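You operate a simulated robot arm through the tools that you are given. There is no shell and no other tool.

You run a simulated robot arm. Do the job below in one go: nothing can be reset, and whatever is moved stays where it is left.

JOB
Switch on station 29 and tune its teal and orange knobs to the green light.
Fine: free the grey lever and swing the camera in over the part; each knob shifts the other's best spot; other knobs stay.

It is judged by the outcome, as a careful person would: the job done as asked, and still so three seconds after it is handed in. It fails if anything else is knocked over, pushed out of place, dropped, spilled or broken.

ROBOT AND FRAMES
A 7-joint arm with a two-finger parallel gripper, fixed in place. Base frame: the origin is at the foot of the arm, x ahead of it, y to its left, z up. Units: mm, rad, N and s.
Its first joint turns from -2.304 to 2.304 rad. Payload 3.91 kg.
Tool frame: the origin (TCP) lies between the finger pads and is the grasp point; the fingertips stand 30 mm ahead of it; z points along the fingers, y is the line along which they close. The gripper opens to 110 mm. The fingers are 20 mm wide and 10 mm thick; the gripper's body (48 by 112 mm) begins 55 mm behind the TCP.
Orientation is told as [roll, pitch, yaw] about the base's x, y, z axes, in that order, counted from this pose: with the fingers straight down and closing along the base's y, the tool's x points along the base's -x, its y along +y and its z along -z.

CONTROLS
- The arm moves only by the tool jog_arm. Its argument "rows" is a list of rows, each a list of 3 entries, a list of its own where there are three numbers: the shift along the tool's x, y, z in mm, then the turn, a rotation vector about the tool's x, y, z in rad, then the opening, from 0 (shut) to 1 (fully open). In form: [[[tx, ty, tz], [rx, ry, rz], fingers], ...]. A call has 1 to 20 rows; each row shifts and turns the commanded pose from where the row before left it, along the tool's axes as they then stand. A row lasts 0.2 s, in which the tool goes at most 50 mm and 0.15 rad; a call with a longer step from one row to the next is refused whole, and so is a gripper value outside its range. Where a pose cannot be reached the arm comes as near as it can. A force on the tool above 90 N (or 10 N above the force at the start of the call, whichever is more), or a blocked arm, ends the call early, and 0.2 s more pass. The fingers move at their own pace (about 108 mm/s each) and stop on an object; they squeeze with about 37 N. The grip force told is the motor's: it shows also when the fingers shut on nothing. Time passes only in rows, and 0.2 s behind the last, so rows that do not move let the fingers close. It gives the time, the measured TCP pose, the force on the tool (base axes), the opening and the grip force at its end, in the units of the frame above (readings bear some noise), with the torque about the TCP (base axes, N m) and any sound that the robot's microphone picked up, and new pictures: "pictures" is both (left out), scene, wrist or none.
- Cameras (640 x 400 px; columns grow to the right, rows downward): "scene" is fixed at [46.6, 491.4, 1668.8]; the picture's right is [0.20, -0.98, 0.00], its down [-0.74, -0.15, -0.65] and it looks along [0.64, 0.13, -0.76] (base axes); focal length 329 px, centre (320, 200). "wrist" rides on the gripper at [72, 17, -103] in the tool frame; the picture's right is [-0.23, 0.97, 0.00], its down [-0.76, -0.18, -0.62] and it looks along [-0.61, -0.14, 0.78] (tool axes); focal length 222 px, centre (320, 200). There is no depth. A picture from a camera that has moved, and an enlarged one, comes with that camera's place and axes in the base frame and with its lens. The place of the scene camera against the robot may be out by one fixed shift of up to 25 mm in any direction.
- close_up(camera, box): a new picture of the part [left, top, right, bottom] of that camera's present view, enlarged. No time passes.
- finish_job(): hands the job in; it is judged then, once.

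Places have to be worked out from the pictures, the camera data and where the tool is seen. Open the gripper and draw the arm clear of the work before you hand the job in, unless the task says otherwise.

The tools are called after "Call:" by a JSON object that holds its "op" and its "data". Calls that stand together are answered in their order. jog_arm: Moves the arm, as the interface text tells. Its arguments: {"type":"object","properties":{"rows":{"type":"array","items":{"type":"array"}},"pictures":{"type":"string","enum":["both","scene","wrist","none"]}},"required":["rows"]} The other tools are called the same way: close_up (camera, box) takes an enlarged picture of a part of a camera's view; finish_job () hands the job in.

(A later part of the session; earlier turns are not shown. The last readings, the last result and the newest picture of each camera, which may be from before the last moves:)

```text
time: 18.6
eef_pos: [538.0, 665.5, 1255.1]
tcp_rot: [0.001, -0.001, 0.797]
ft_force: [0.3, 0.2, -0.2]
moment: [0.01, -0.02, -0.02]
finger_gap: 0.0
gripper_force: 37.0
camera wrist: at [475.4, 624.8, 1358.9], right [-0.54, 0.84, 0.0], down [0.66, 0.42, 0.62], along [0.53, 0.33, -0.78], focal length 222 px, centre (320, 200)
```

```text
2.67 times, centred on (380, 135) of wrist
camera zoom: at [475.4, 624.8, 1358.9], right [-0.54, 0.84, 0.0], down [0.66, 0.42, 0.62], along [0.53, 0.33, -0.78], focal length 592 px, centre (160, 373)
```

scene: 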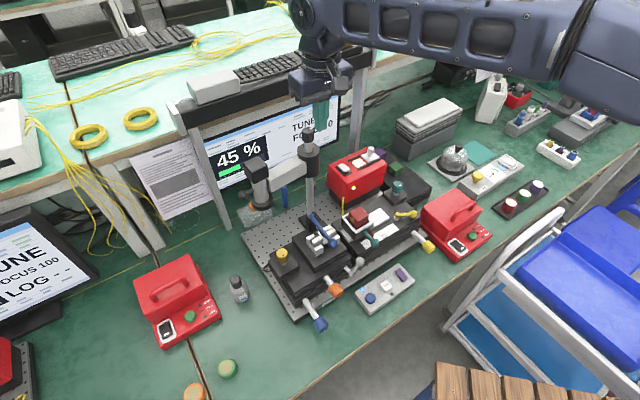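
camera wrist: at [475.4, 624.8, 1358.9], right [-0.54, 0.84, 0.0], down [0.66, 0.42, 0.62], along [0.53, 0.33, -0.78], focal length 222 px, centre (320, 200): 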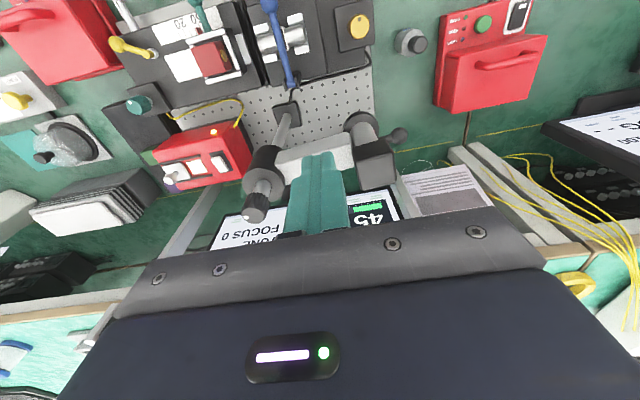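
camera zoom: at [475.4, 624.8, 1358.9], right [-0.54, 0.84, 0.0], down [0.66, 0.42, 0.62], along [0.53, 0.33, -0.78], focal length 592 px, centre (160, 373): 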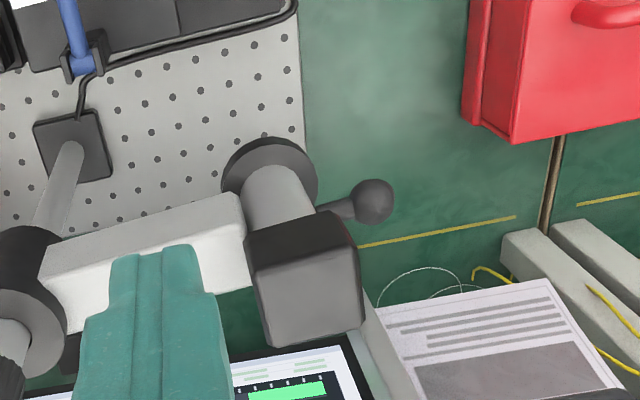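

The camera head's top is at about (551, 748, 1145) and the post at (663, 655), so its 145 mm arm reaches the silver part on the left stage. I turn the gripper so its fingers straddle the head along the depth axis, and open it.

Call:
{"op": "jog_arm", "data": {"rows": [[[0, 0, 0], [0, 0, 0.1425], 0.7], [[0, 0, 0], [0, 0, 0.1425], 0.7], [[0, 0, 0], [0, 0, 0.1425], 0.7], [[0, 0, 0], [0, 0, 0.1425], 0.7], [[0, 0, 0], [0, 0, 0.1425], 0.7], [[0, 0, 0], [0, 0, 0.1425], 0.7], [[0, 0, 0], [0, 0, 0.1425], 0.7], [[0, 0, 0], [0, 0, 0.1425], 0.7], [[0, 0, 0], [0, 0, 0.1425], 0.7], [[0, 0, 0], [0, 0, 0.1425], 0.7], [[0, 0, 0], [0, 0, 0.1425], 0.7], [[24, 34, 0], [0, 0, 0], 0.7], [[24, 34, 0], [0, 0, 0], 0.7], [[0, 0, 40], [0, 0, 0], 0.7], [[0, 0, 0], [0, 0, 0], 0.7]]}}

Call:
{"op": "close_up", "data": {"camera": "scene", "box": [200, 80, 360, 220]}}

```text
time: 21.8
eef_pos: [548.4, 748.2, 1216.6]
tcp_rot: [0.0, -0.001, -0.773]
ft_force: [0.0, -0.3, 1.4]
moment: [0.04, -0.04, -0.01]
finger_gap: 77.0
gripper_force: 0.0
camera wrist: at [509.0, 809.9, 1320.7], right [0.84, 0.54, 0.0], down [0.42, -0.66, 0.62], along [0.34, -0.52, -0.78], focal length 222 px, centre (320, 200)
```

scene: 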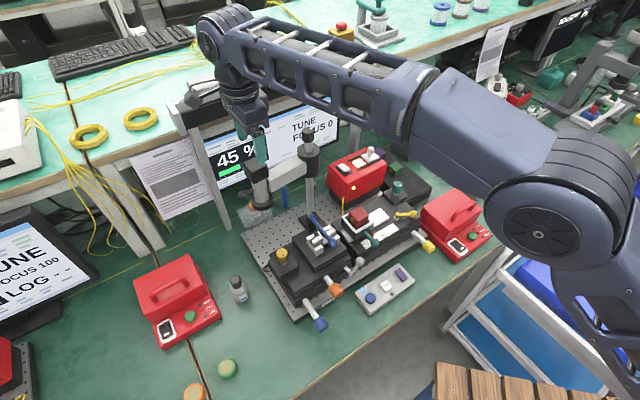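
wrist: 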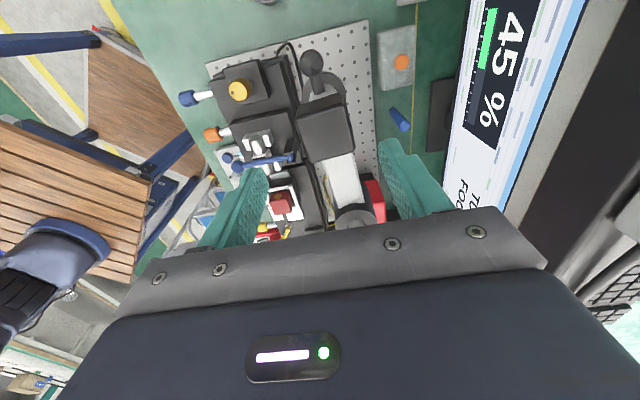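

```text
2.86 times, centred on (280, 150) of scene
camera zoom: at [46.6, 491.4, 1668.8], right [0.2, -0.98, 0.0], down [-0.74, -0.15, -0.65], along [0.64, 0.13, -0.76], focal length 940 px, centre (434, 343)
```

zoom: 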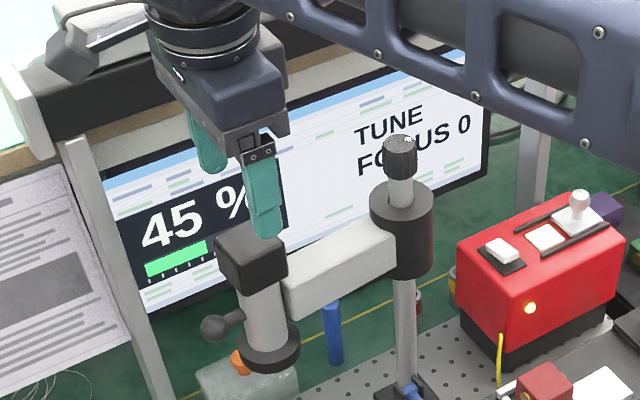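

I zoom to refine the head's position between the fingers.

Call:
{"op": "close_up", "data": {"camera": "wrist", "box": [260, 50, 420, 250]}}

```text
2.00 times, centred on (340, 150) of wrist
camera zoom: at [509.0, 809.9, 1320.7], right [0.84, 0.54, 0.0], down [0.42, -0.66, 0.62], along [0.34, -0.52, -0.78], focal length 444 px, centre (280, 300)
```

zoom: 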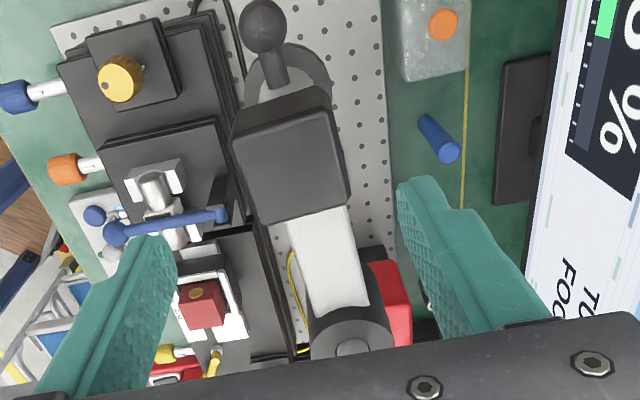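

The head sits ~6 mm toward +e of the TCP. I correct, descend so the fingers straddle the cube (tips at z≈1080), and narrow the gap without squeezing.

Call:
{"op": "jog_arm", "data": {"rows": [[[0, 6, 0], [0, 0, 0], 0.7], [[0, 0, 36], [0, 0, 0], 0.7], [[0, 0, 36], [0, 0, 0], 0.7], [[0, 0, 34], [0, 0, 0], 0.7], [[0, 0, 0], [0, 0, 0], 0.52], [[0, 0, 0], [0, 0, 0], 0.52]]}}

Call:
{"op": "close_up", "data": {"camera": "scene", "box": [200, 80, 360, 220]}}

```text
time: 23.2
eef_pos: [551.6, 751.2, 1111.0]
tcp_rot: [0.0, 0.0, -0.771]
ft_force: [-0.2, 0.0, -0.4]
moment: [0.01, -0.02, -0.01]
finger_gap: 57.3
gripper_force: 0.1
camera wrist: at [511.2, 812.5, 1213.7], right [0.84, 0.54, 0.0], down [0.42, -0.66, 0.62], along [0.34, -0.52, -0.78], focal length 222 px, centre (320, 200)
```

scene: 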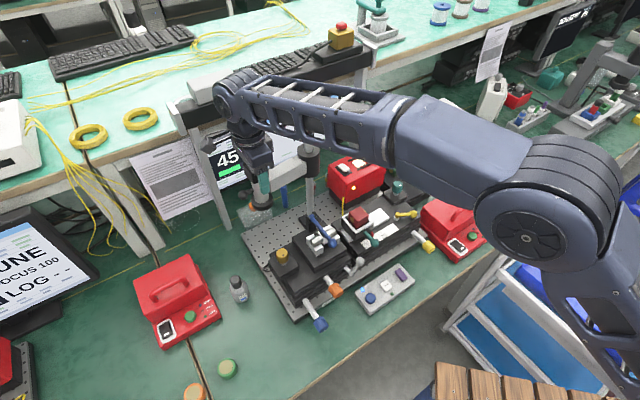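
wrist: 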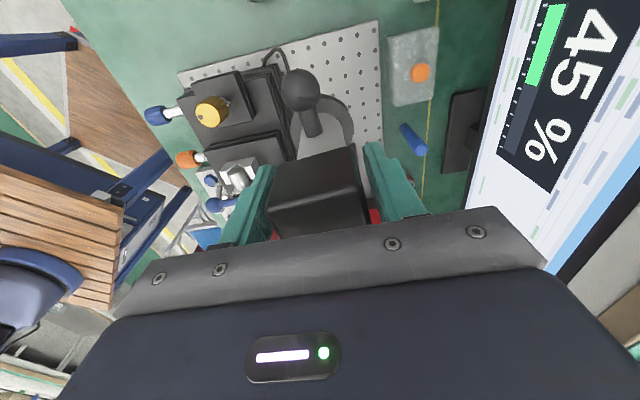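

```text
2.86 times, centred on (280, 150) of scene
camera zoom: at [46.6, 491.4, 1668.8], right [0.2, -0.98, 0.0], down [-0.74, -0.15, -0.65], along [0.64, 0.13, -0.76], focal length 940 px, centre (434, 343)
```

zoom: 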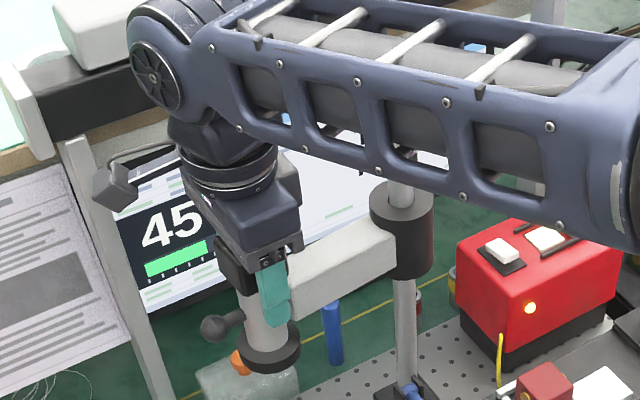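

The fingers straddle the camera head with no contact force. I swing it along its arc about the post, first part.

Call:
{"op": "jog_arm", "data": {"rows": [[[-1.4, -14.5, 0], [0, 0, -0.1], 0.52], [[-1.4, -14.5, 0], [0, 0, -0.1], 0.52], [[-1.4, -14.5, 0], [0, 0, -0.1], 0.52], [[-1.4, -14.5, 0], [0, 0, -0.1], 0.52], [[0, 0, 0], [0, 0, 0], 0.52]]}}

Call:
{"op": "close_up", "data": {"camera": "scene", "box": [200, 80, 360, 220]}}

```text
time: 24.4
eef_pos: [523.7, 699.3, 1111.3]
tcp_rot: [0.0, 0.0, -0.371]
ft_force: [-0.5, -0.2, 0.2]
moment: [-0.02, -0.02, 0.0]
finger_gap: 57.5
gripper_force: 0.1
camera wrist: at [462.6, 741.4, 1215.0], right [0.56, 0.83, 0.0], down [0.65, -0.44, 0.62], along [0.51, -0.35, -0.78], focal length 222 px, centre (320, 200)
```

scene: 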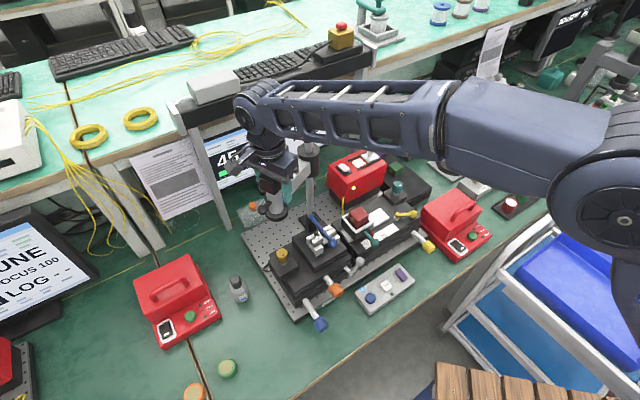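
wrist: 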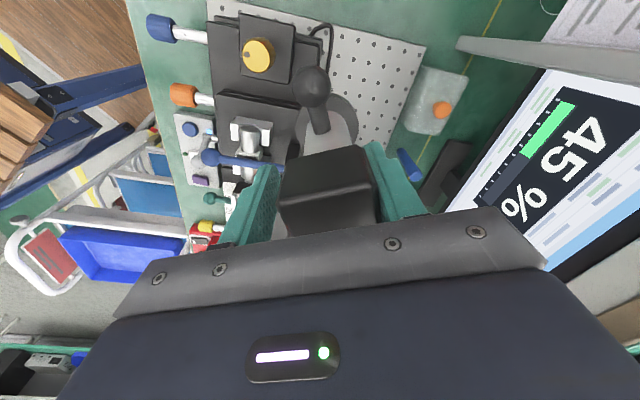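

```text
2.86 times, centred on (280, 150) of scene
camera zoom: at [46.6, 491.4, 1668.8], right [0.2, -0.98, 0.0], down [-0.74, -0.15, -0.65], along [0.64, 0.13, -0.76], focal length 940 px, centre (434, 343)
```

zoom: 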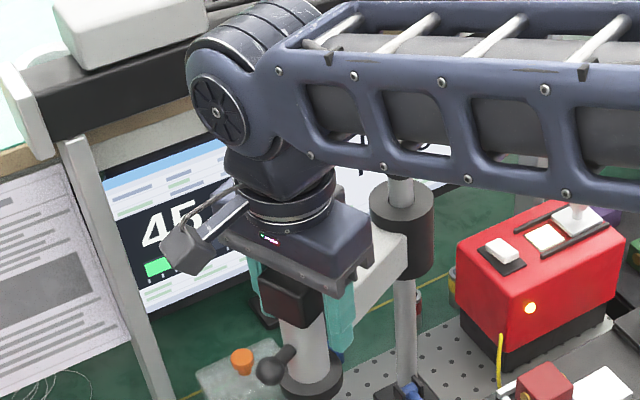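

The head follows smoothly. I swing on another 0.6 rad and check the focus reading.

Call:
{"op": "jog_arm", "data": {"rows": [[[-1.4, -14.5, 0], [0, 0, -0.1], 0.52], [[-1.4, -14.5, 0], [0, 0, -0.1], 0.52], [[-1.4, -14.5, 0], [0, 0, -0.1], 0.52], [[-1.4, -14.5, 0], [0, 0, -0.1], 0.52], [[-1.4, -14.5, 0], [0, 0, -0.1], 0.52], [[-1.4, -14.5, 0], [0, 0, -0.1], 0.52], [[0, 0, 0], [0, 0, 0], 0.52]]}}

Call:
{"op": "close_up", "data": {"camera": "scene", "box": [200, 100, 360, 260]}}

```text
time: 26.0
eef_pos: [520.6, 614.8, 1112.5]
tcp_rot: [0.001, -0.001, 0.23]
ft_force: [0.5, 0.9, 0.1]
moment: [0.01, 0.01, -0.03]
finger_gap: 57.0
gripper_force: 0.0
camera wrist: at [446.2, 614.5, 1215.5], right [0.0, 1.0, 0.0], down [0.78, 0.0, 0.62], along [0.62, 0.0, -0.78], focal length 222 px, centre (320, 200)
```

scene: 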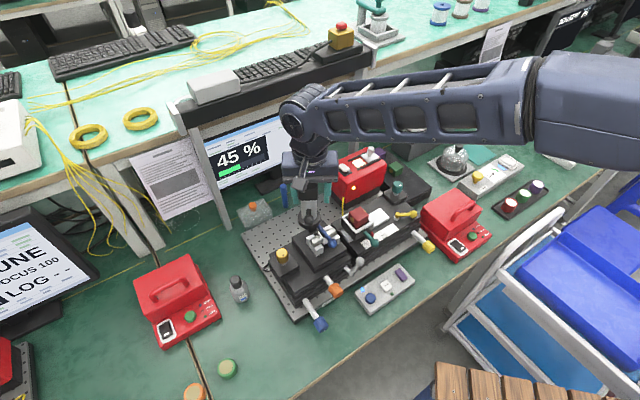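
wrist: 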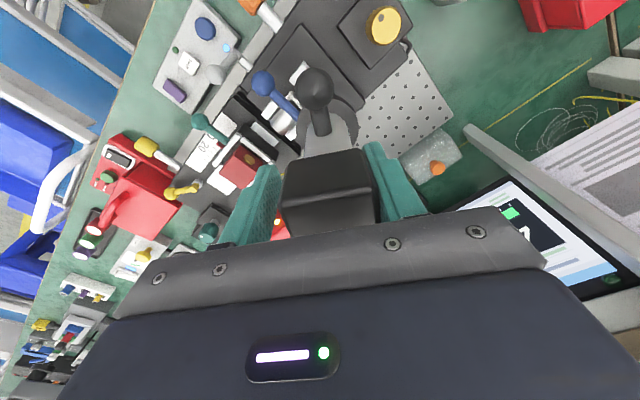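

```text
2.50 times, centred on (280, 180) of scene
camera zoom: at [46.6, 491.4, 1668.8], right [0.2, -0.98, 0.0], down [-0.74, -0.15, -0.65], along [0.64, 0.13, -0.76], focal length 822 px, centre (420, 250)
```

zoom: 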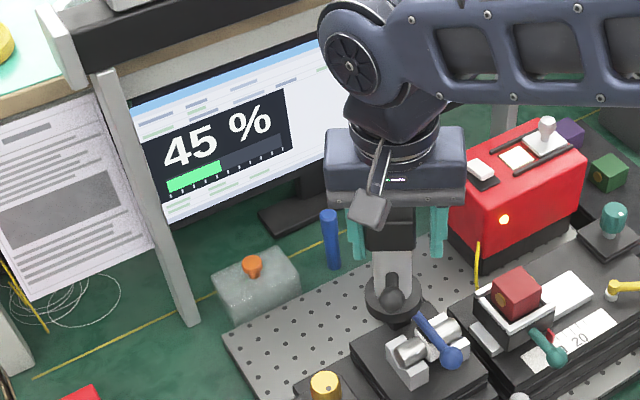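

The head is about 0.24 rad short of being over the silver part. I continue and look for the focus value.

Call:
{"op": "jog_arm", "data": {"rows": [[[-1.2, -11.6, 0], [0, 0, -0.08], 0.52], [[-1.2, -11.6, 0], [0, 0, -0.08], 0.52], [[-1.2, -11.6, 0], [0, 0, -0.08], 0.52], [[0, 0, 0], [0, 0, 0], 0.52]]}}

Call:
{"op": "close_up", "data": {"camera": "scene", "box": [200, 80, 360, 270]}}

```text
time: 27.0
eef_pos: [536.1, 583.4, 1111.4]
tcp_rot: [-0.001, 0.0, 0.473]
ft_force: [-0.5, -0.6, 0.8]
moment: [-0.02, -0.03, -0.01]
finger_gap: 57.2
gripper_force: 0.1
camera wrist: at [464.0, 564.5, 1215.7], right [-0.24, 0.97, 0.0], down [0.76, 0.19, 0.62], along [0.61, 0.15, -0.78], focal length 222 px, centre (320, 200)
```

scene: 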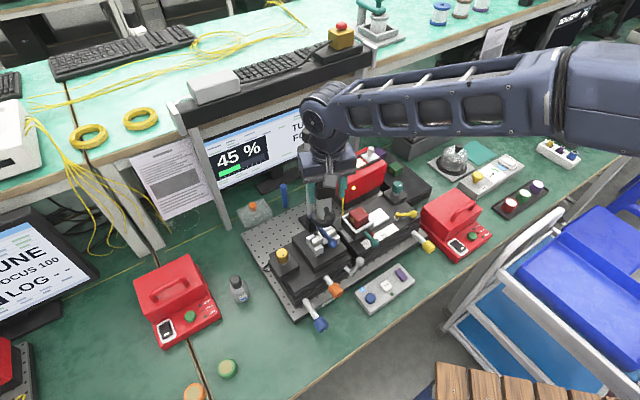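
wrist: 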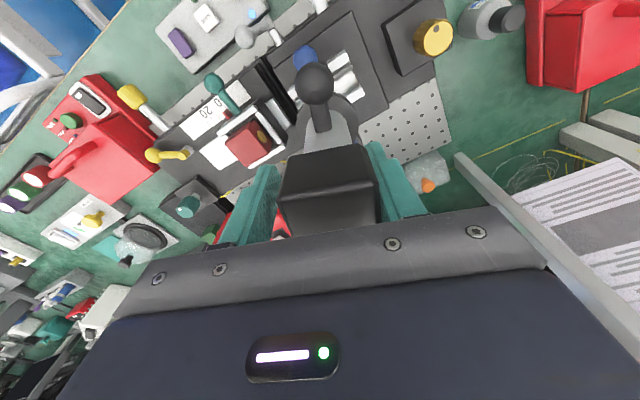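

```text
2.11 times, centred on (280, 175) of scene
camera zoom: at [46.6, 491.4, 1668.8], right [0.2, -0.98, 0.0], down [-0.74, -0.15, -0.65], along [0.64, 0.13, -0.76], focal length 692 px, centre (404, 253)
```

zoom: 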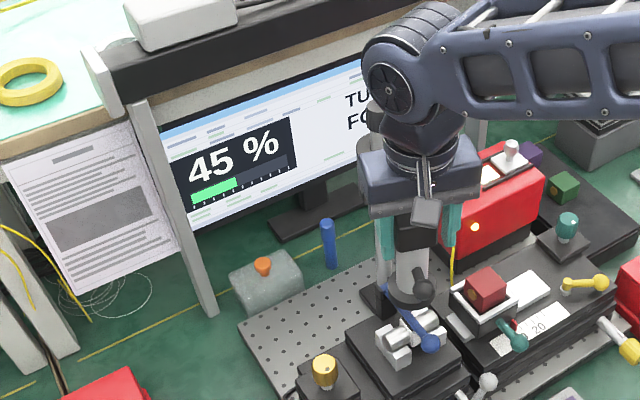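

The arm hides the focus text; I lift off the head and draw back to read it.

Call:
{"op": "jog_arm", "data": {"rows": [[[0, 0, 0], [0, 0, 0], 0.65], [[0, 0, -40], [0, 0, 0], 0.65], [[0, 0, -40], [0, 0, 0], 0.65], [[0, 0, -40], [0, 0, 0], 0.65], [[40, -20, 0], [0, 0, 0], 0.65], [[40, -20, 0], [0, 0, 0], 0.65], [[40, -20, 0], [0, 0, 0], 0.65], [[40, -20, 0], [0, 0, 0], 0.65], [[0, 0, 0], [0, 0, 0], 0.65]]}}

Call:
{"op": "close_up", "data": {"camera": "scene", "box": [200, 80, 360, 180]}}

Call:
{"op": "close_up", "data": {"camera": "scene", "box": [270, 120, 370, 270]}}

```text
time: 29.0
eef_pos: [424.9, 438.7, 1231.0]
tcp_rot: [-0.001, 0.0, 0.469]
ft_force: [0.6, -0.5, -0.4]
moment: [0.04, 0.06, 0.0]
finger_gap: 71.6
gripper_force: 0.1
camera wrist: at [353.5, 419.9, 1333.7], right [-0.24, 0.97, 0.0], down [0.76, 0.19, 0.62], along [0.61, 0.15, -0.78], focal length 222 px, centre (320, 200)
```

scene: 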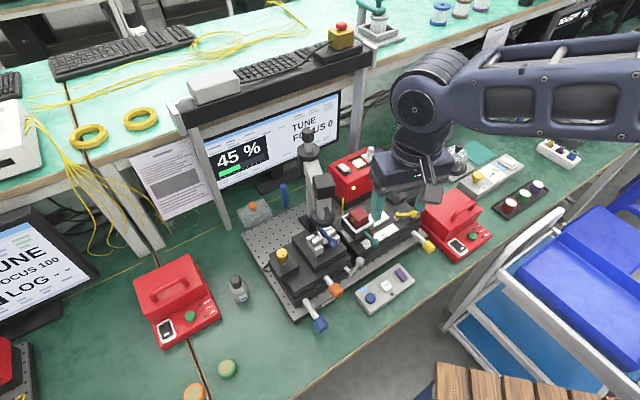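
wrist: 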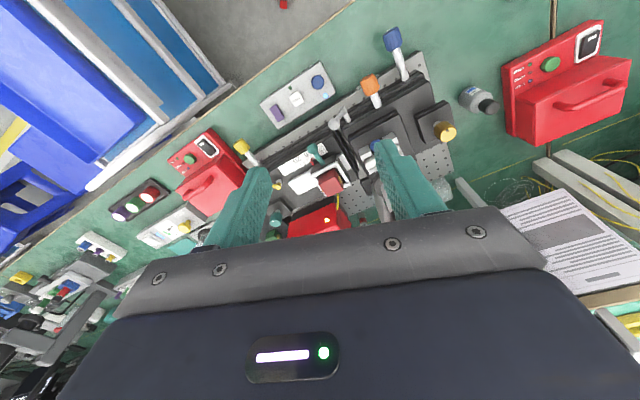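

```text
4.00 times, centred on (280, 130) of scene
camera zoom: at [46.6, 491.4, 1668.8], right [0.2, -0.98, 0.0], down [-0.74, -0.15, -0.65], along [0.64, 0.13, -0.76], focal length 1316 px, centre (480, 480)
```

zoom: 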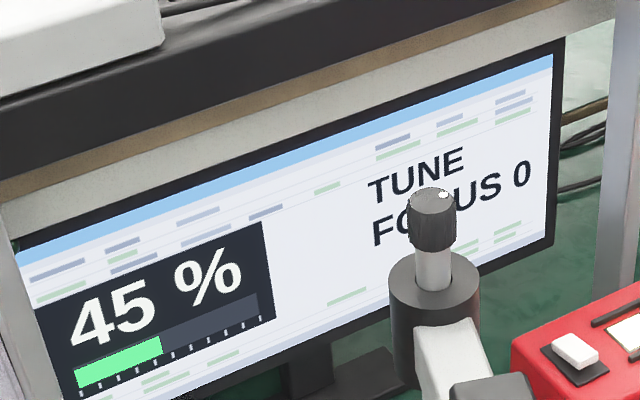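

```text
2.67 times, centred on (320, 195) of scene
camera zoom: at [46.6, 491.4, 1668.8], right [0.2, -0.98, 0.0], down [-0.74, -0.15, -0.65], along [0.64, 0.13, -0.76], focal length 877 px, centre (320, 213)
```

zoom: 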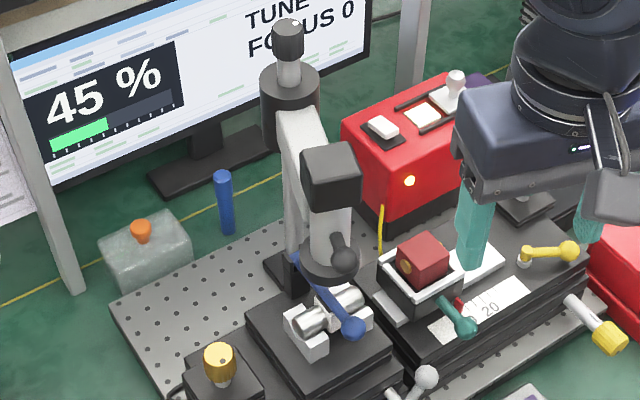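

Focus still reads 0. I step back with the fingers closed to measure where the camera axis sits relative to the silver part, using two wrist views.

Call:
{"op": "jog_arm", "data": {"rows": [[[0, 40, 0], [0, 0, 0], 0], [[0, 40, 0], [0, 0, 0], 0], [[0, 0, 0], [0, 0, 0], 0]], "pictures": "wrist"}}

Call:
{"op": "close_up", "data": {"camera": "wrist", "box": [220, 40, 460, 190]}}

Call:
{"op": "jog_arm", "data": {"rows": [[[0, -45, 0], [0, 0, 0], 0], [[0, -45, 0], [0, 0, 0], 0], [[0, -45, 0], [0, 0, 0], 0], [[0, 0, 0], [0, 0, 0], 0]], "pictures": "wrist"}}

Call:
{"op": "close_up", "data": {"camera": "wrist", "box": [300, 40, 540, 190]}}

```text
time: 29.8
eef_pos: [389.6, 508.5, 1231.5]
tcp_rot: [-0.002, 0.001, 0.47]
ft_force: [-0.7, 0.2, -0.2]
moment: [0.0, -0.03, -0.01]
finger_gap: 0.0
gripper_force: 37.5
camera wrist: at [316.4, 490.6, 1334.7], right [-0.24, 0.97, 0.0], down [0.76, 0.19, 0.62], along [0.61, 0.15, -0.78], focal length 222 px, centre (320, 200)
```

wrist: 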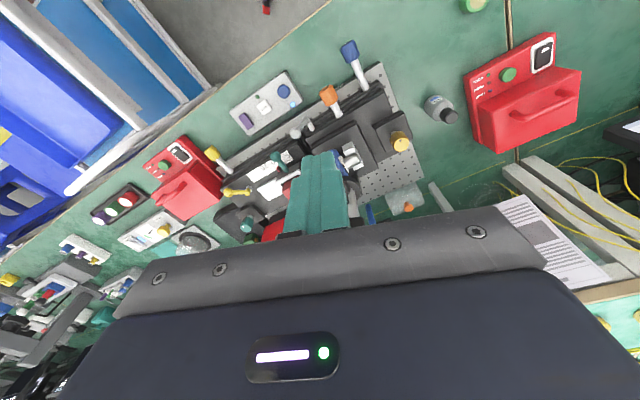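

```text
2.67 times, centred on (340, 115) of wrist
camera zoom: at [316.4, 490.6, 1334.7], right [-0.24, 0.97, 0.0], down [0.76, 0.19, 0.62], along [0.61, 0.15, -0.78], focal length 592 px, centre (267, 427)
```

zoom: 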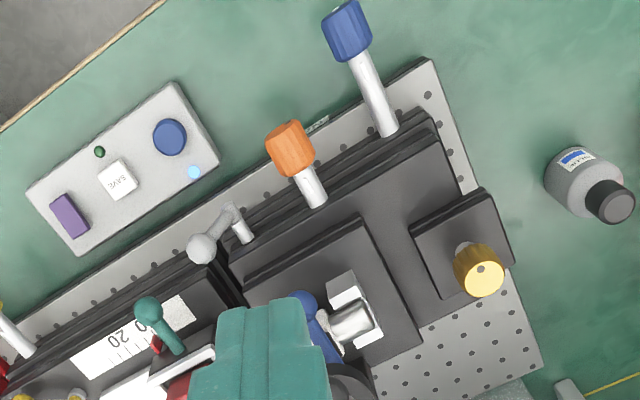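

```text
time: 30.8
eef_pos: [454.9, 388.0, 1231.1]
tcp_rot: [-0.001, -0.002, 0.469]
ft_force: [-0.2, 0.1, -0.6]
moment: [0.01, 0.02, 0.02]
finger_gap: 0.0
gripper_force: 36.5
camera wrist: at [381.9, 370.1, 1334.4], right [-0.24, 0.97, 0.0], down [0.76, 0.19, 0.62], along [0.61, 0.15, -0.78], focal length 222 px, centre (320, 200)
```

wrist: 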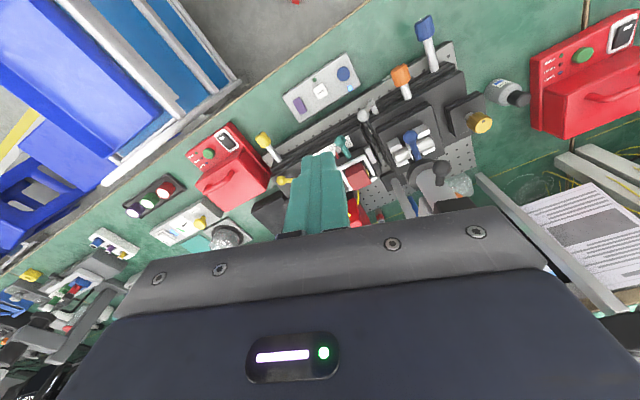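

```text
2.67 times, centred on (420, 115) of wrist
camera zoom: at [381.9, 370.1, 1334.4], right [-0.24, 0.97, 0.0], down [0.76, 0.19, 0.62], along [0.61, 0.15, -0.78], focal length 592 px, centre (53, 427)
```

zoom: 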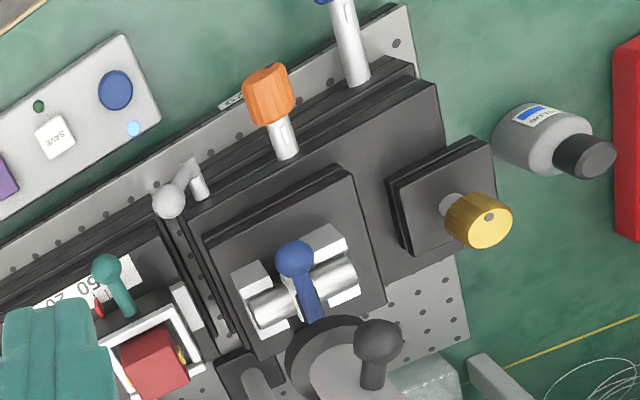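

Triangulating gives the silver part's centre near b≈43 while the camera axis sits near b≈26, so I seem to have overshot by about 0.1 rad. I'll tilt the tool so the hand doesn't hide the screen, and guide the ball handle between the fingers while reading the focus value.

Call:
{"op": "jog_arm", "data": {"rows": [[[0, 0, 0], [0, -0.14, 0], 0.4], [[0, 0, 0], [0, -0.14, 0], 0.4], [[0, 0, 0], [0, -0.14, 0], 0.4], [[0, 0, 0], [0, -0.14, 0], 0.4], [[0, 0, 0], [0, -0.14, 0], 0.4], [[2.4, 33.4, 25], [0, 0, 0], 0.4], [[2.4, 33.4, 25], [0, 0, 0], 0.4], [[2.4, 33.4, 25], [0, 0, 0], 0.4], [[2.4, 33.4, 25], [0, 0, 0], 0.4], [[0, 0, 0], [0, 0, 0], 0.4]]}}

Call:
{"op": "close_up", "data": {"camera": "wrist", "box": [240, 60, 400, 240]}}

```text
time: 33.0
eef_pos: [445.3, 534.2, 1150.5]
tcp_rot: [0.0, -0.701, 0.47]
ft_force: [-0.2, -0.9, -1.0]
moment: [0.02, -0.03, -0.01]
finger_gap: 44.1
gripper_force: 0.0
camera wrist: at [328.9, 492.6, 1181.8], right [-0.29, 0.95, 0.15], down [0.24, -0.08, 0.97], along [0.93, 0.31, -0.21], focal length 222 px, centre (320, 200)
```

scene: 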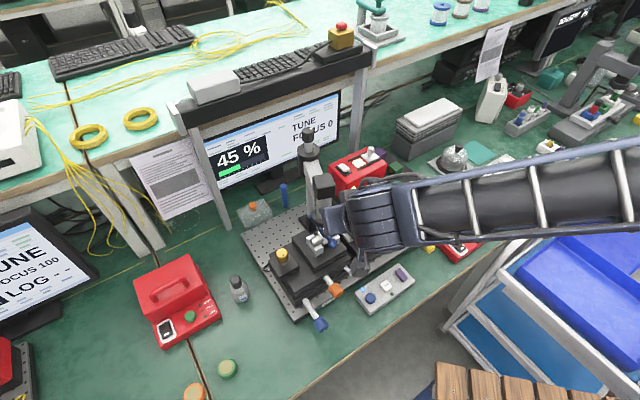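
wrist: 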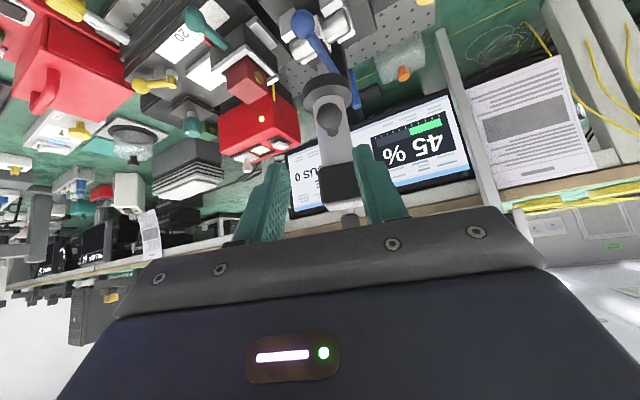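

```text
2.22 times, centred on (320, 150) of wrist
camera zoom: at [328.9, 492.6, 1181.8], right [-0.29, 0.95, 0.15], down [0.24, -0.08, 0.97], along [0.93, 0.31, -0.21], focal length 494 px, centre (320, 311)
```

zoom: 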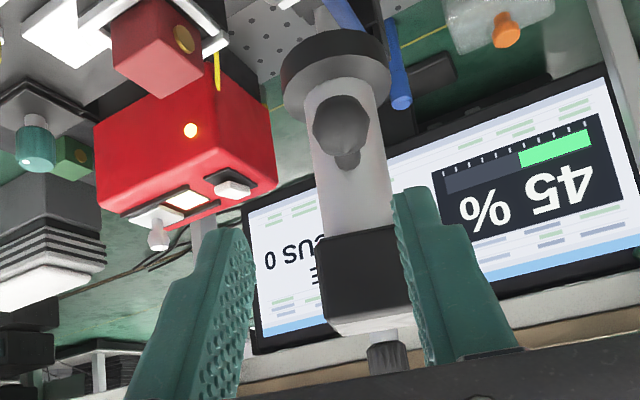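

This pose is ideal: both the ball and the screen ("FOCUS 0") are in the wrist view. The ball is at about (9, 11, 87) in the tool frame, so I advance to put it between the fingers.

Call:
{"op": "jog_arm", "data": {"rows": [[[9, 11, 0], [0, 0, 0], 0.4], [[0, 0, 30], [0, 0, 0], 0.4], [[0, 0, 30], [0, 0, 0], 0.4], [[0, 0, 18], [0, 0, 0], 0.4], [[0, 0, 0], [0, 0, 0], 0.4]]}}

Call:
{"op": "close_up", "data": {"camera": "wrist", "box": [240, 60, 400, 240]}}

```text
time: 34.2
eef_pos: [479.9, 563.4, 1084.0]
tcp_rot: [0.0, -0.698, 0.469]
ft_force: [-0.4, -0.4, -0.6]
moment: [0.02, 0.01, -0.01]
finger_gap: 44.1
gripper_force: 0.1
camera wrist: at [362.9, 523.0, 1116.9], right [-0.29, 0.95, 0.15], down [0.24, -0.08, 0.97], along [0.93, 0.31, -0.21], focal length 222 px, centre (320, 200)
```

scene: 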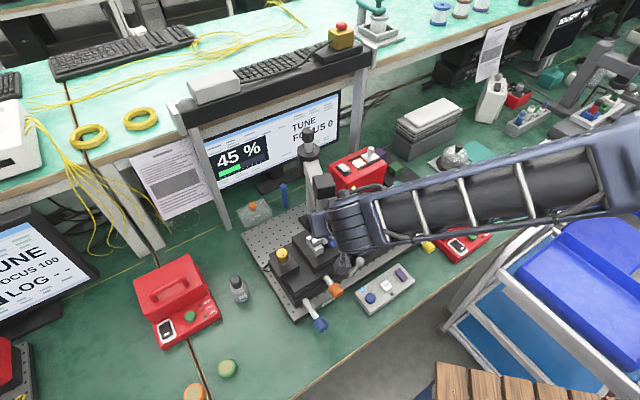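
wrist: 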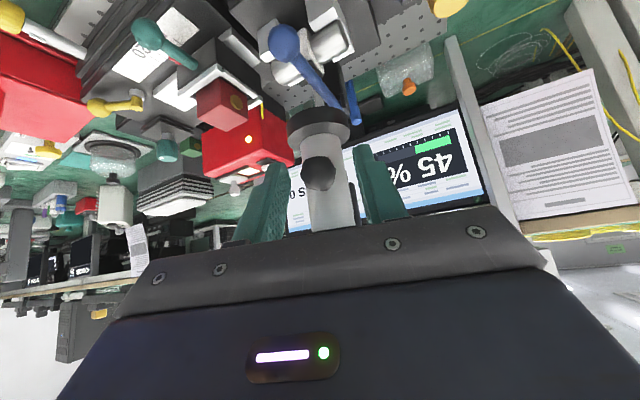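

```text
2.22 times, centred on (320, 150) of wrist
camera zoom: at [362.9, 523.0, 1116.9], right [-0.29, 0.95, 0.15], down [0.24, -0.08, 0.97], along [0.93, 0.31, -0.21], focal length 494 px, centre (320, 311)
```

zoom: 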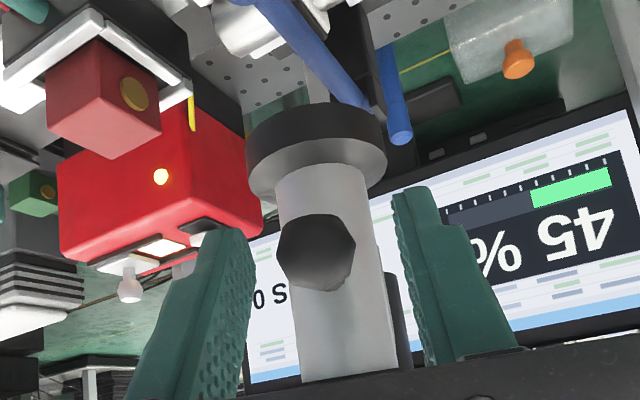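

The ball is centred between the fingers, near the TCP. I narrow the gap loosely and nudge the camera back toward +b in small arc steps, reading the focus.

Call:
{"op": "jog_arm", "data": {"rows": [[[0, 0, 0], [0, 0, 0], 0.25], [[0, 0, 0], [0, 0, 0], 0.25], [[0, 7.6, 0], [0.0258, 0, 0.0306], 0.25], [[0, 0, 0], [0, 0, 0], 0.25]], "pictures": "wrist"}}

Call:
{"op": "close_up", "data": {"camera": "scene", "box": [200, 80, 360, 180]}}

Call:
{"op": "jog_arm", "data": {"rows": [[[0, 7.6, 0], [0.0258, 0, 0.0306], 0.25], [[0, 0, 0], [0, 0, 0], 0.25]], "pictures": "wrist"}}

Call:
{"op": "close_up", "data": {"camera": "scene", "box": [200, 80, 360, 180]}}

```text
time: 35.2
eef_pos: [475.2, 571.0, 1083.3]
tcp_rot: [-0.001, -0.698, 0.43]
ft_force: [-0.6, -0.1, 0.3]
moment: [-0.02, 0.02, -0.01]
finger_gap: 27.6
gripper_force: 0.1
camera wrist: at [356.8, 535.0, 1115.9], right [-0.25, 0.96, 0.15], down [0.24, -0.09, 0.97], along [0.94, 0.27, -0.21], focal length 222 px, centre (320, 200)
```

wrist: 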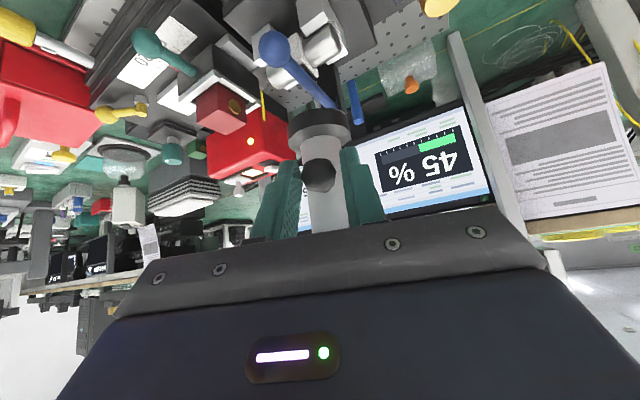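

```text
4.00 times, centred on (280, 130) of scene
camera zoom: at [46.6, 491.4, 1668.8], right [0.2, -0.98, 0.0], down [-0.74, -0.15, -0.65], along [0.64, 0.13, -0.76], focal length 1316 px, centre (480, 480)
```

zoom: 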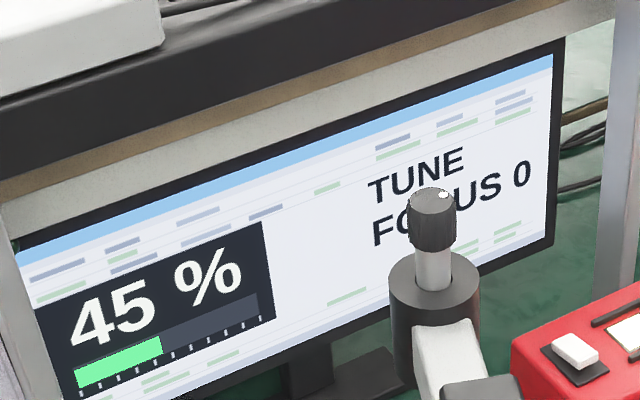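

```text
time: 35.8
eef_pos: [472.2, 578.0, 1084.1]
tcp_rot: [0.0, -0.702, 0.389]
ft_force: [-0.1, -0.7, -0.7]
moment: [0.02, 0.0, 0.0]
finger_gap: 27.6
gripper_force: 0.1
camera wrist: at [352.9, 546.6, 1116.0], right [-0.21, 0.97, 0.15], down [0.23, -0.1, 0.97], along [0.95, 0.24, -0.21], focal length 222 px, centre (320, 200)
```

wrist: 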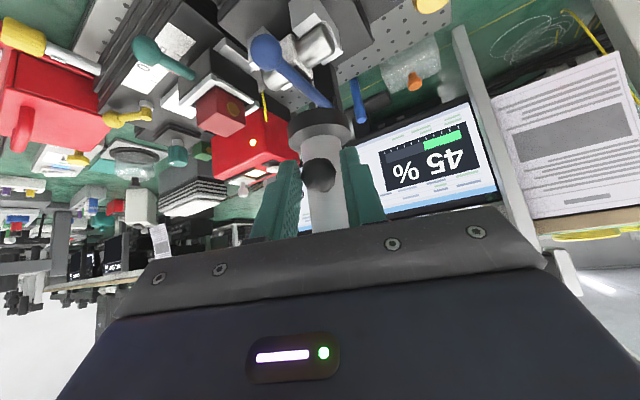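

```text
4.00 times, centred on (280, 130) of scene
camera zoom: at [46.6, 491.4, 1668.8], right [0.2, -0.98, 0.0], down [-0.74, -0.15, -0.65], along [0.64, 0.13, -0.76], focal length 1316 px, centre (480, 480)
```

zoom: 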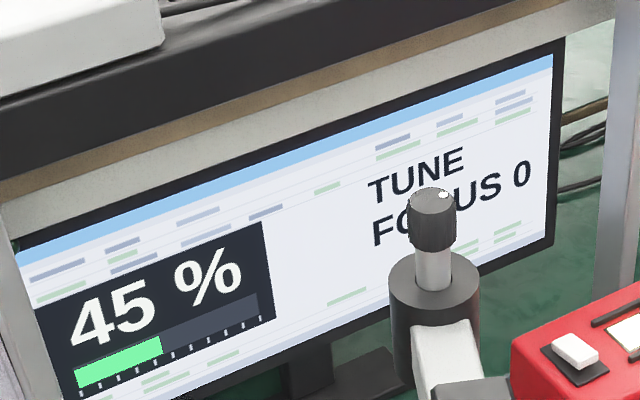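

Still 0; I continue a bit further in +b.

Call:
{"op": "jog_arm", "data": {"rows": [[[0, 7.6, 0], [0.0258, 0, 0.0306], 0.25], [[0, 0, 0], [0, 0, 0], 0.25]], "pictures": "none"}}

Call:
{"op": "close_up", "data": {"camera": "scene", "box": [200, 80, 360, 180]}}

Call:
{"op": "jog_arm", "data": {"rows": [[[0, 7.6, 0], [0.0258, 0, 0.0306], 0.25], [[0, 0, 0], [0, 0, 0], 0.25]], "pictures": "wrist"}}

Call:
{"op": "close_up", "data": {"camera": "scene", "box": [200, 80, 360, 180]}}

```text
time: 36.4
eef_pos: [467.3, 583.9, 1084.0]
tcp_rot: [0.001, -0.7, 0.348]
ft_force: [-1.2, 0.3, 0.0]
moment: [-0.02, 0.0, -0.01]
finger_gap: 27.0
gripper_force: 0.1
```

```text
4.00 times, centred on (280, 130) of scene
camera zoom: at [46.6, 491.4, 1668.8], right [0.2, -0.98, 0.0], down [-0.74, -0.15, -0.65], along [0.64, 0.13, -0.76], focal length 1316 px, centre (480, 480)
```

zoom: 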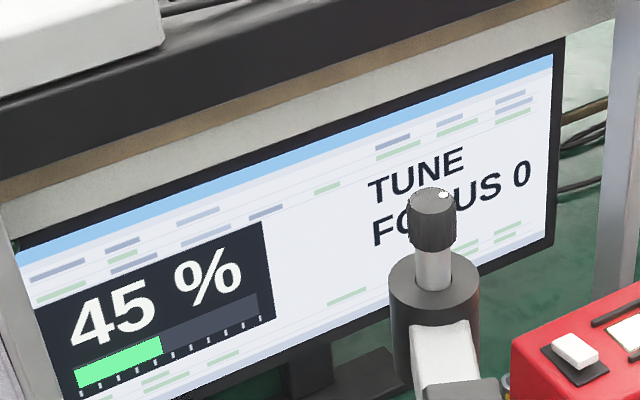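

```text
time: 37.0
eef_pos: [464.1, 591.7, 1082.8]
tcp_rot: [0.0, -0.7, 0.308]
ft_force: [-0.8, 0.2, 0.2]
moment: [0.0, 0.0, -0.03]
finger_gap: 27.3
gripper_force: 0.1
camera wrist: at [343.0, 569.8, 1116.9], right [-0.13, 0.98, 0.15], down [0.23, -0.11, 0.97], along [0.97, 0.16, -0.21], focal length 222 px, centre (320, 200)
```

wrist: 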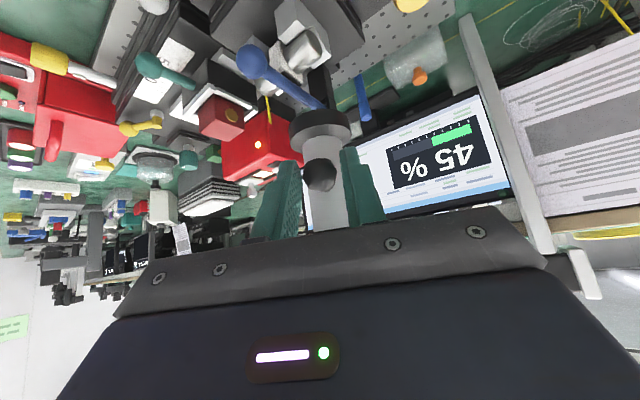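

```text
4.00 times, centred on (280, 130) of scene
camera zoom: at [46.6, 491.4, 1668.8], right [0.2, -0.98, 0.0], down [-0.74, -0.15, -0.65], along [0.64, 0.13, -0.76], focal length 1316 px, centre (480, 480)
```

zoom: 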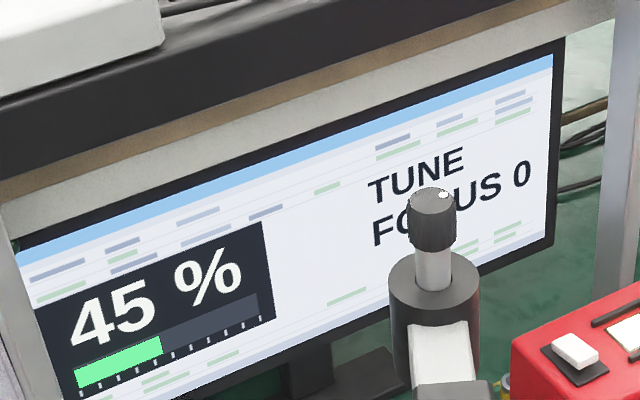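

Still 0 down to about 197° of arm angle. I reverse and scan the other way (toward −b), reading the focus at each step.

Call:
{"op": "jog_arm", "data": {"rows": [[[0, -10, 0], [-0.0322, 0, -0.0383], 0.25], [[0, -10, 0], [-0.0322, 0, -0.0383], 0.25], [[0, 0, 0], [0, 0, 0], 0.25]], "pictures": "none"}}

Call:
{"op": "close_up", "data": {"camera": "scene", "box": [280, 100, 360, 150]}}

Call:
{"op": "jog_arm", "data": {"rows": [[[0, -10, 0], [-0.0322, 0, -0.0383], 0.25], [[0, -10, 0], [-0.0322, 0, -0.0383], 0.25], [[0, 0, 0], [0, 0, 0], 0.25]], "pictures": "none"}}

Call:
{"op": "close_up", "data": {"camera": "scene", "box": [280, 100, 360, 150]}}

Call:
{"op": "jog_arm", "data": {"rows": [[[0, -10, 0], [-0.0322, 0, -0.0383], 0.25], [[0, 0, 0], [0, 0, 0], 0.25]], "pictures": "wrist"}}

Call:
{"op": "close_up", "data": {"camera": "scene", "box": [280, 100, 360, 150]}}

```text
time: 37.8
eef_pos: [470.3, 573.9, 1084.6]
tcp_rot: [-0.001, -0.7, 0.409]
ft_force: [0.3, 1.0, -0.2]
moment: [-0.01, 0.0, -0.05]
finger_gap: 27.4
gripper_force: 0.1
```

```text
8.00 times, centred on (320, 125) of scene
camera zoom: at [46.6, 491.4, 1668.8], right [0.2, -0.98, 0.0], down [-0.74, -0.15, -0.65], along [0.64, 0.13, -0.76], focal length 2631 px, centre (320, 800)
```

zoom: 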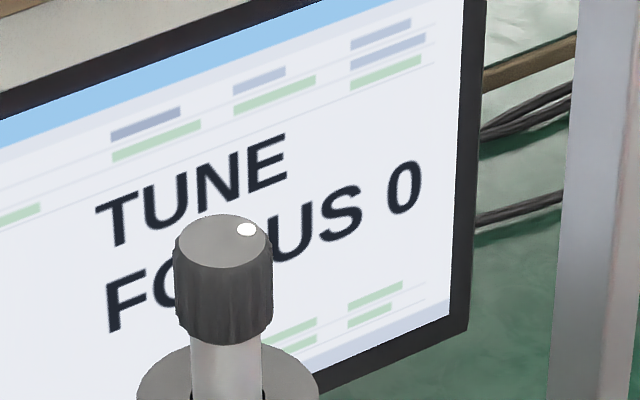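

```text
time: 38.6
eef_pos: [481.0, 554.4, 1082.1]
tcp_rot: [-0.001, -0.699, 0.508]
ft_force: [-0.1, 0.4, 0.3]
moment: [-0.02, 0.0, 0.03]
finger_gap: 27.5
gripper_force: 0.1
```

```text
8.00 times, centred on (320, 125) of scene
camera zoom: at [46.6, 491.4, 1668.8], right [0.2, -0.98, 0.0], down [-0.74, -0.15, -0.65], along [0.64, 0.13, -0.76], focal length 2631 px, centre (320, 800)
```

zoom: 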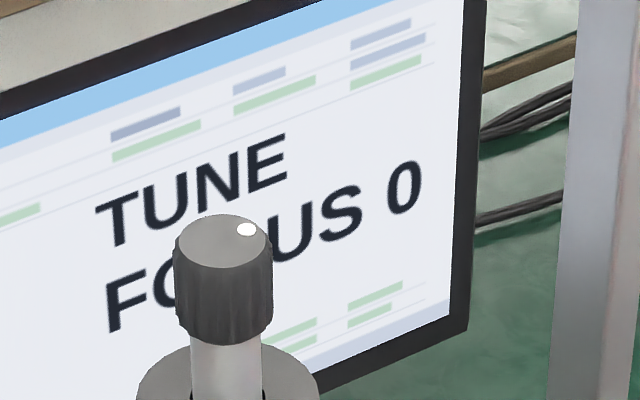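

```text
time: 39.2
eef_pos: [486.6, 545.0, 1082.2]
tcp_rot: [-0.002, -0.7, 0.561]
ft_force: [-0.9, 0.0, 0.5]
moment: [0.0, 0.02, 0.0]
finger_gap: 27.6
gripper_force: 0.0
camera wrist: at [374.1, 495.0, 1114.1], right [-0.37, 0.92, 0.15], down [0.25, -0.05, 0.97], along [0.9, 0.39, -0.21], focal length 222 px, centre (320, 200)
```

wrist: 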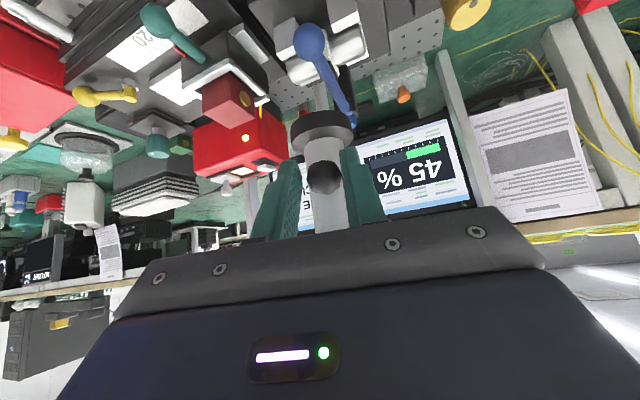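

```text
8.00 times, centred on (320, 125) of scene
camera zoom: at [46.6, 491.4, 1668.8], right [0.2, -0.98, 0.0], down [-0.74, -0.15, -0.65], along [0.64, 0.13, -0.76], focal length 2631 px, centre (320, 800)
```

zoom: 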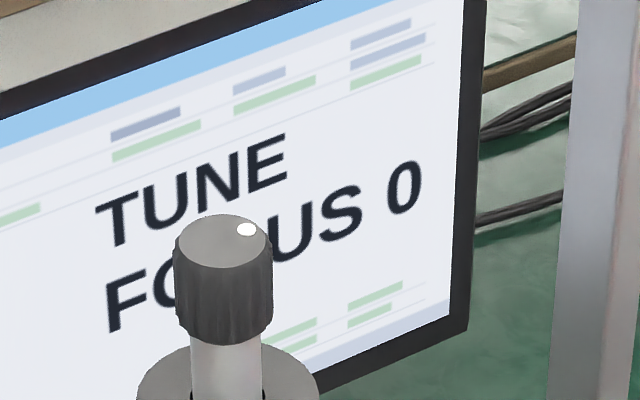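

Still 0 at about 209°. I keep going toward −b.

Call:
{"op": "jog_arm", "data": {"rows": [[[0, -10, 0], [-0.0322, 0, -0.0383], 0.25], [[0, -10, 0], [-0.0322, 0, -0.0383], 0.25], [[0, 0, 0], [0, 0, 0], 0.25]], "pictures": "none"}}

Call:
{"op": "close_up", "data": {"camera": "scene", "box": [280, 100, 360, 150]}}

Call:
{"op": "jog_arm", "data": {"rows": [[[0, -10, 0], [-0.0322, 0, -0.0383], 0.25], [[0, -10, 0], [-0.0322, 0, -0.0383], 0.25], [[0, 0, 0], [0, 0, 0], 0.25]], "pictures": "none"}}

Call:
{"op": "close_up", "data": {"camera": "scene", "box": [280, 100, 360, 150]}}

Call:
{"op": "jog_arm", "data": {"rows": [[[0, -10, 0], [-0.0322, 0, -0.0383], 0.25], [[0, -10, 0], [-0.0322, 0, -0.0383], 0.25], [[0, 0, 0], [0, 0, 0], 0.25]], "pictures": "both"}}

Call:
{"op": "close_up", "data": {"camera": "scene", "box": [280, 100, 360, 150]}}

```text
time: 40.0
eef_pos: [497.4, 529.5, 1082.3]
tcp_rot: [-0.001, -0.7, 0.659]
ft_force: [-0.6, 1.2, -0.2]
moment: [-0.03, 0.02, 0.01]
finger_gap: 27.7
gripper_force: 0.1
```

```text
8.00 times, centred on (320, 125) of scene
camera zoom: at [46.6, 491.4, 1668.8], right [0.2, -0.98, 0.0], down [-0.74, -0.15, -0.65], along [0.64, 0.13, -0.76], focal length 2631 px, centre (320, 800)
```

zoom: 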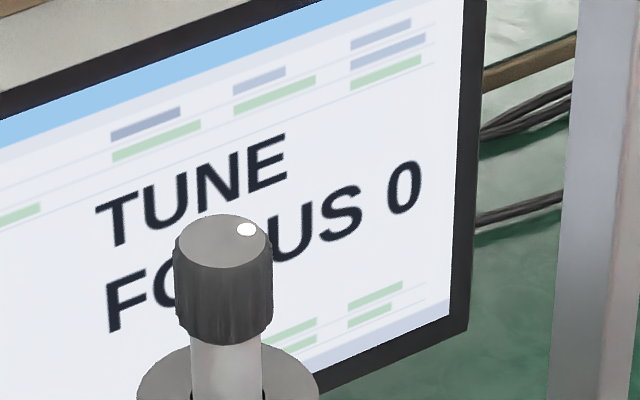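

```text
time: 40.8
eef_pos: [508.9, 513.8, 1081.2]
tcp_rot: [-0.001, -0.699, 0.759]
ft_force: [0.4, 0.2, 0.9]
moment: [0.0, 0.03, 0.03]
finger_gap: 27.7
gripper_force: 0.0
```

```text
8.00 times, centred on (320, 125) of scene
camera zoom: at [46.6, 491.4, 1668.8], right [0.2, -0.98, 0.0], down [-0.74, -0.15, -0.65], along [0.64, 0.13, -0.76], focal length 2631 px, centre (320, 800)
```

zoom: 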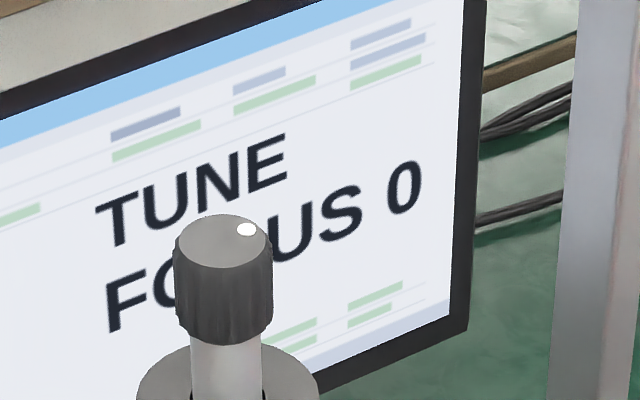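

```text
time: 41.6
eef_pos: [523.1, 500.3, 1082.1]
tcp_rot: [-0.002, -0.7, 0.859]
ft_force: [-6.2, 7.3, -0.6]
moment: [0.11, -0.02, 0.13]
finger_gap: 32.4
gripper_force: 5.2
camera wrist: at [431.0, 419.6, 1114.2], right [-0.63, 0.77, 0.15], down [0.25, 0.02, 0.97], along [0.74, 0.64, -0.21], focal length 222 px, centre (320, 200)
```

scene: 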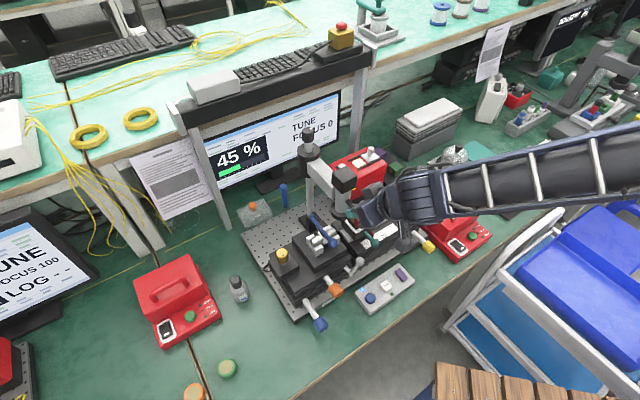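
wrist: 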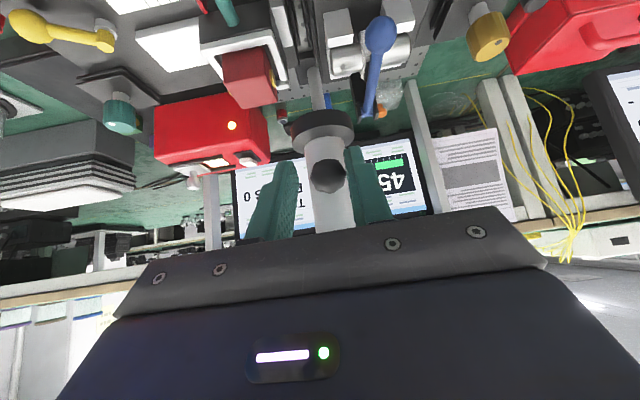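

```text
8.00 times, centred on (320, 125) of scene
camera zoom: at [46.6, 491.4, 1668.8], right [0.2, -0.98, 0.0], down [-0.74, -0.15, -0.65], along [0.64, 0.13, -0.76], focal length 2631 px, centre (320, 800)
```

zoom: 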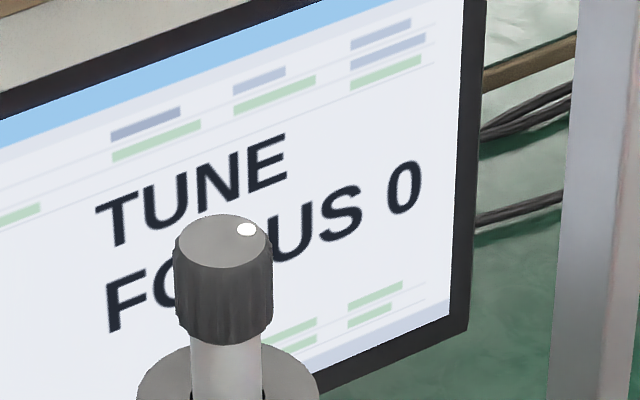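

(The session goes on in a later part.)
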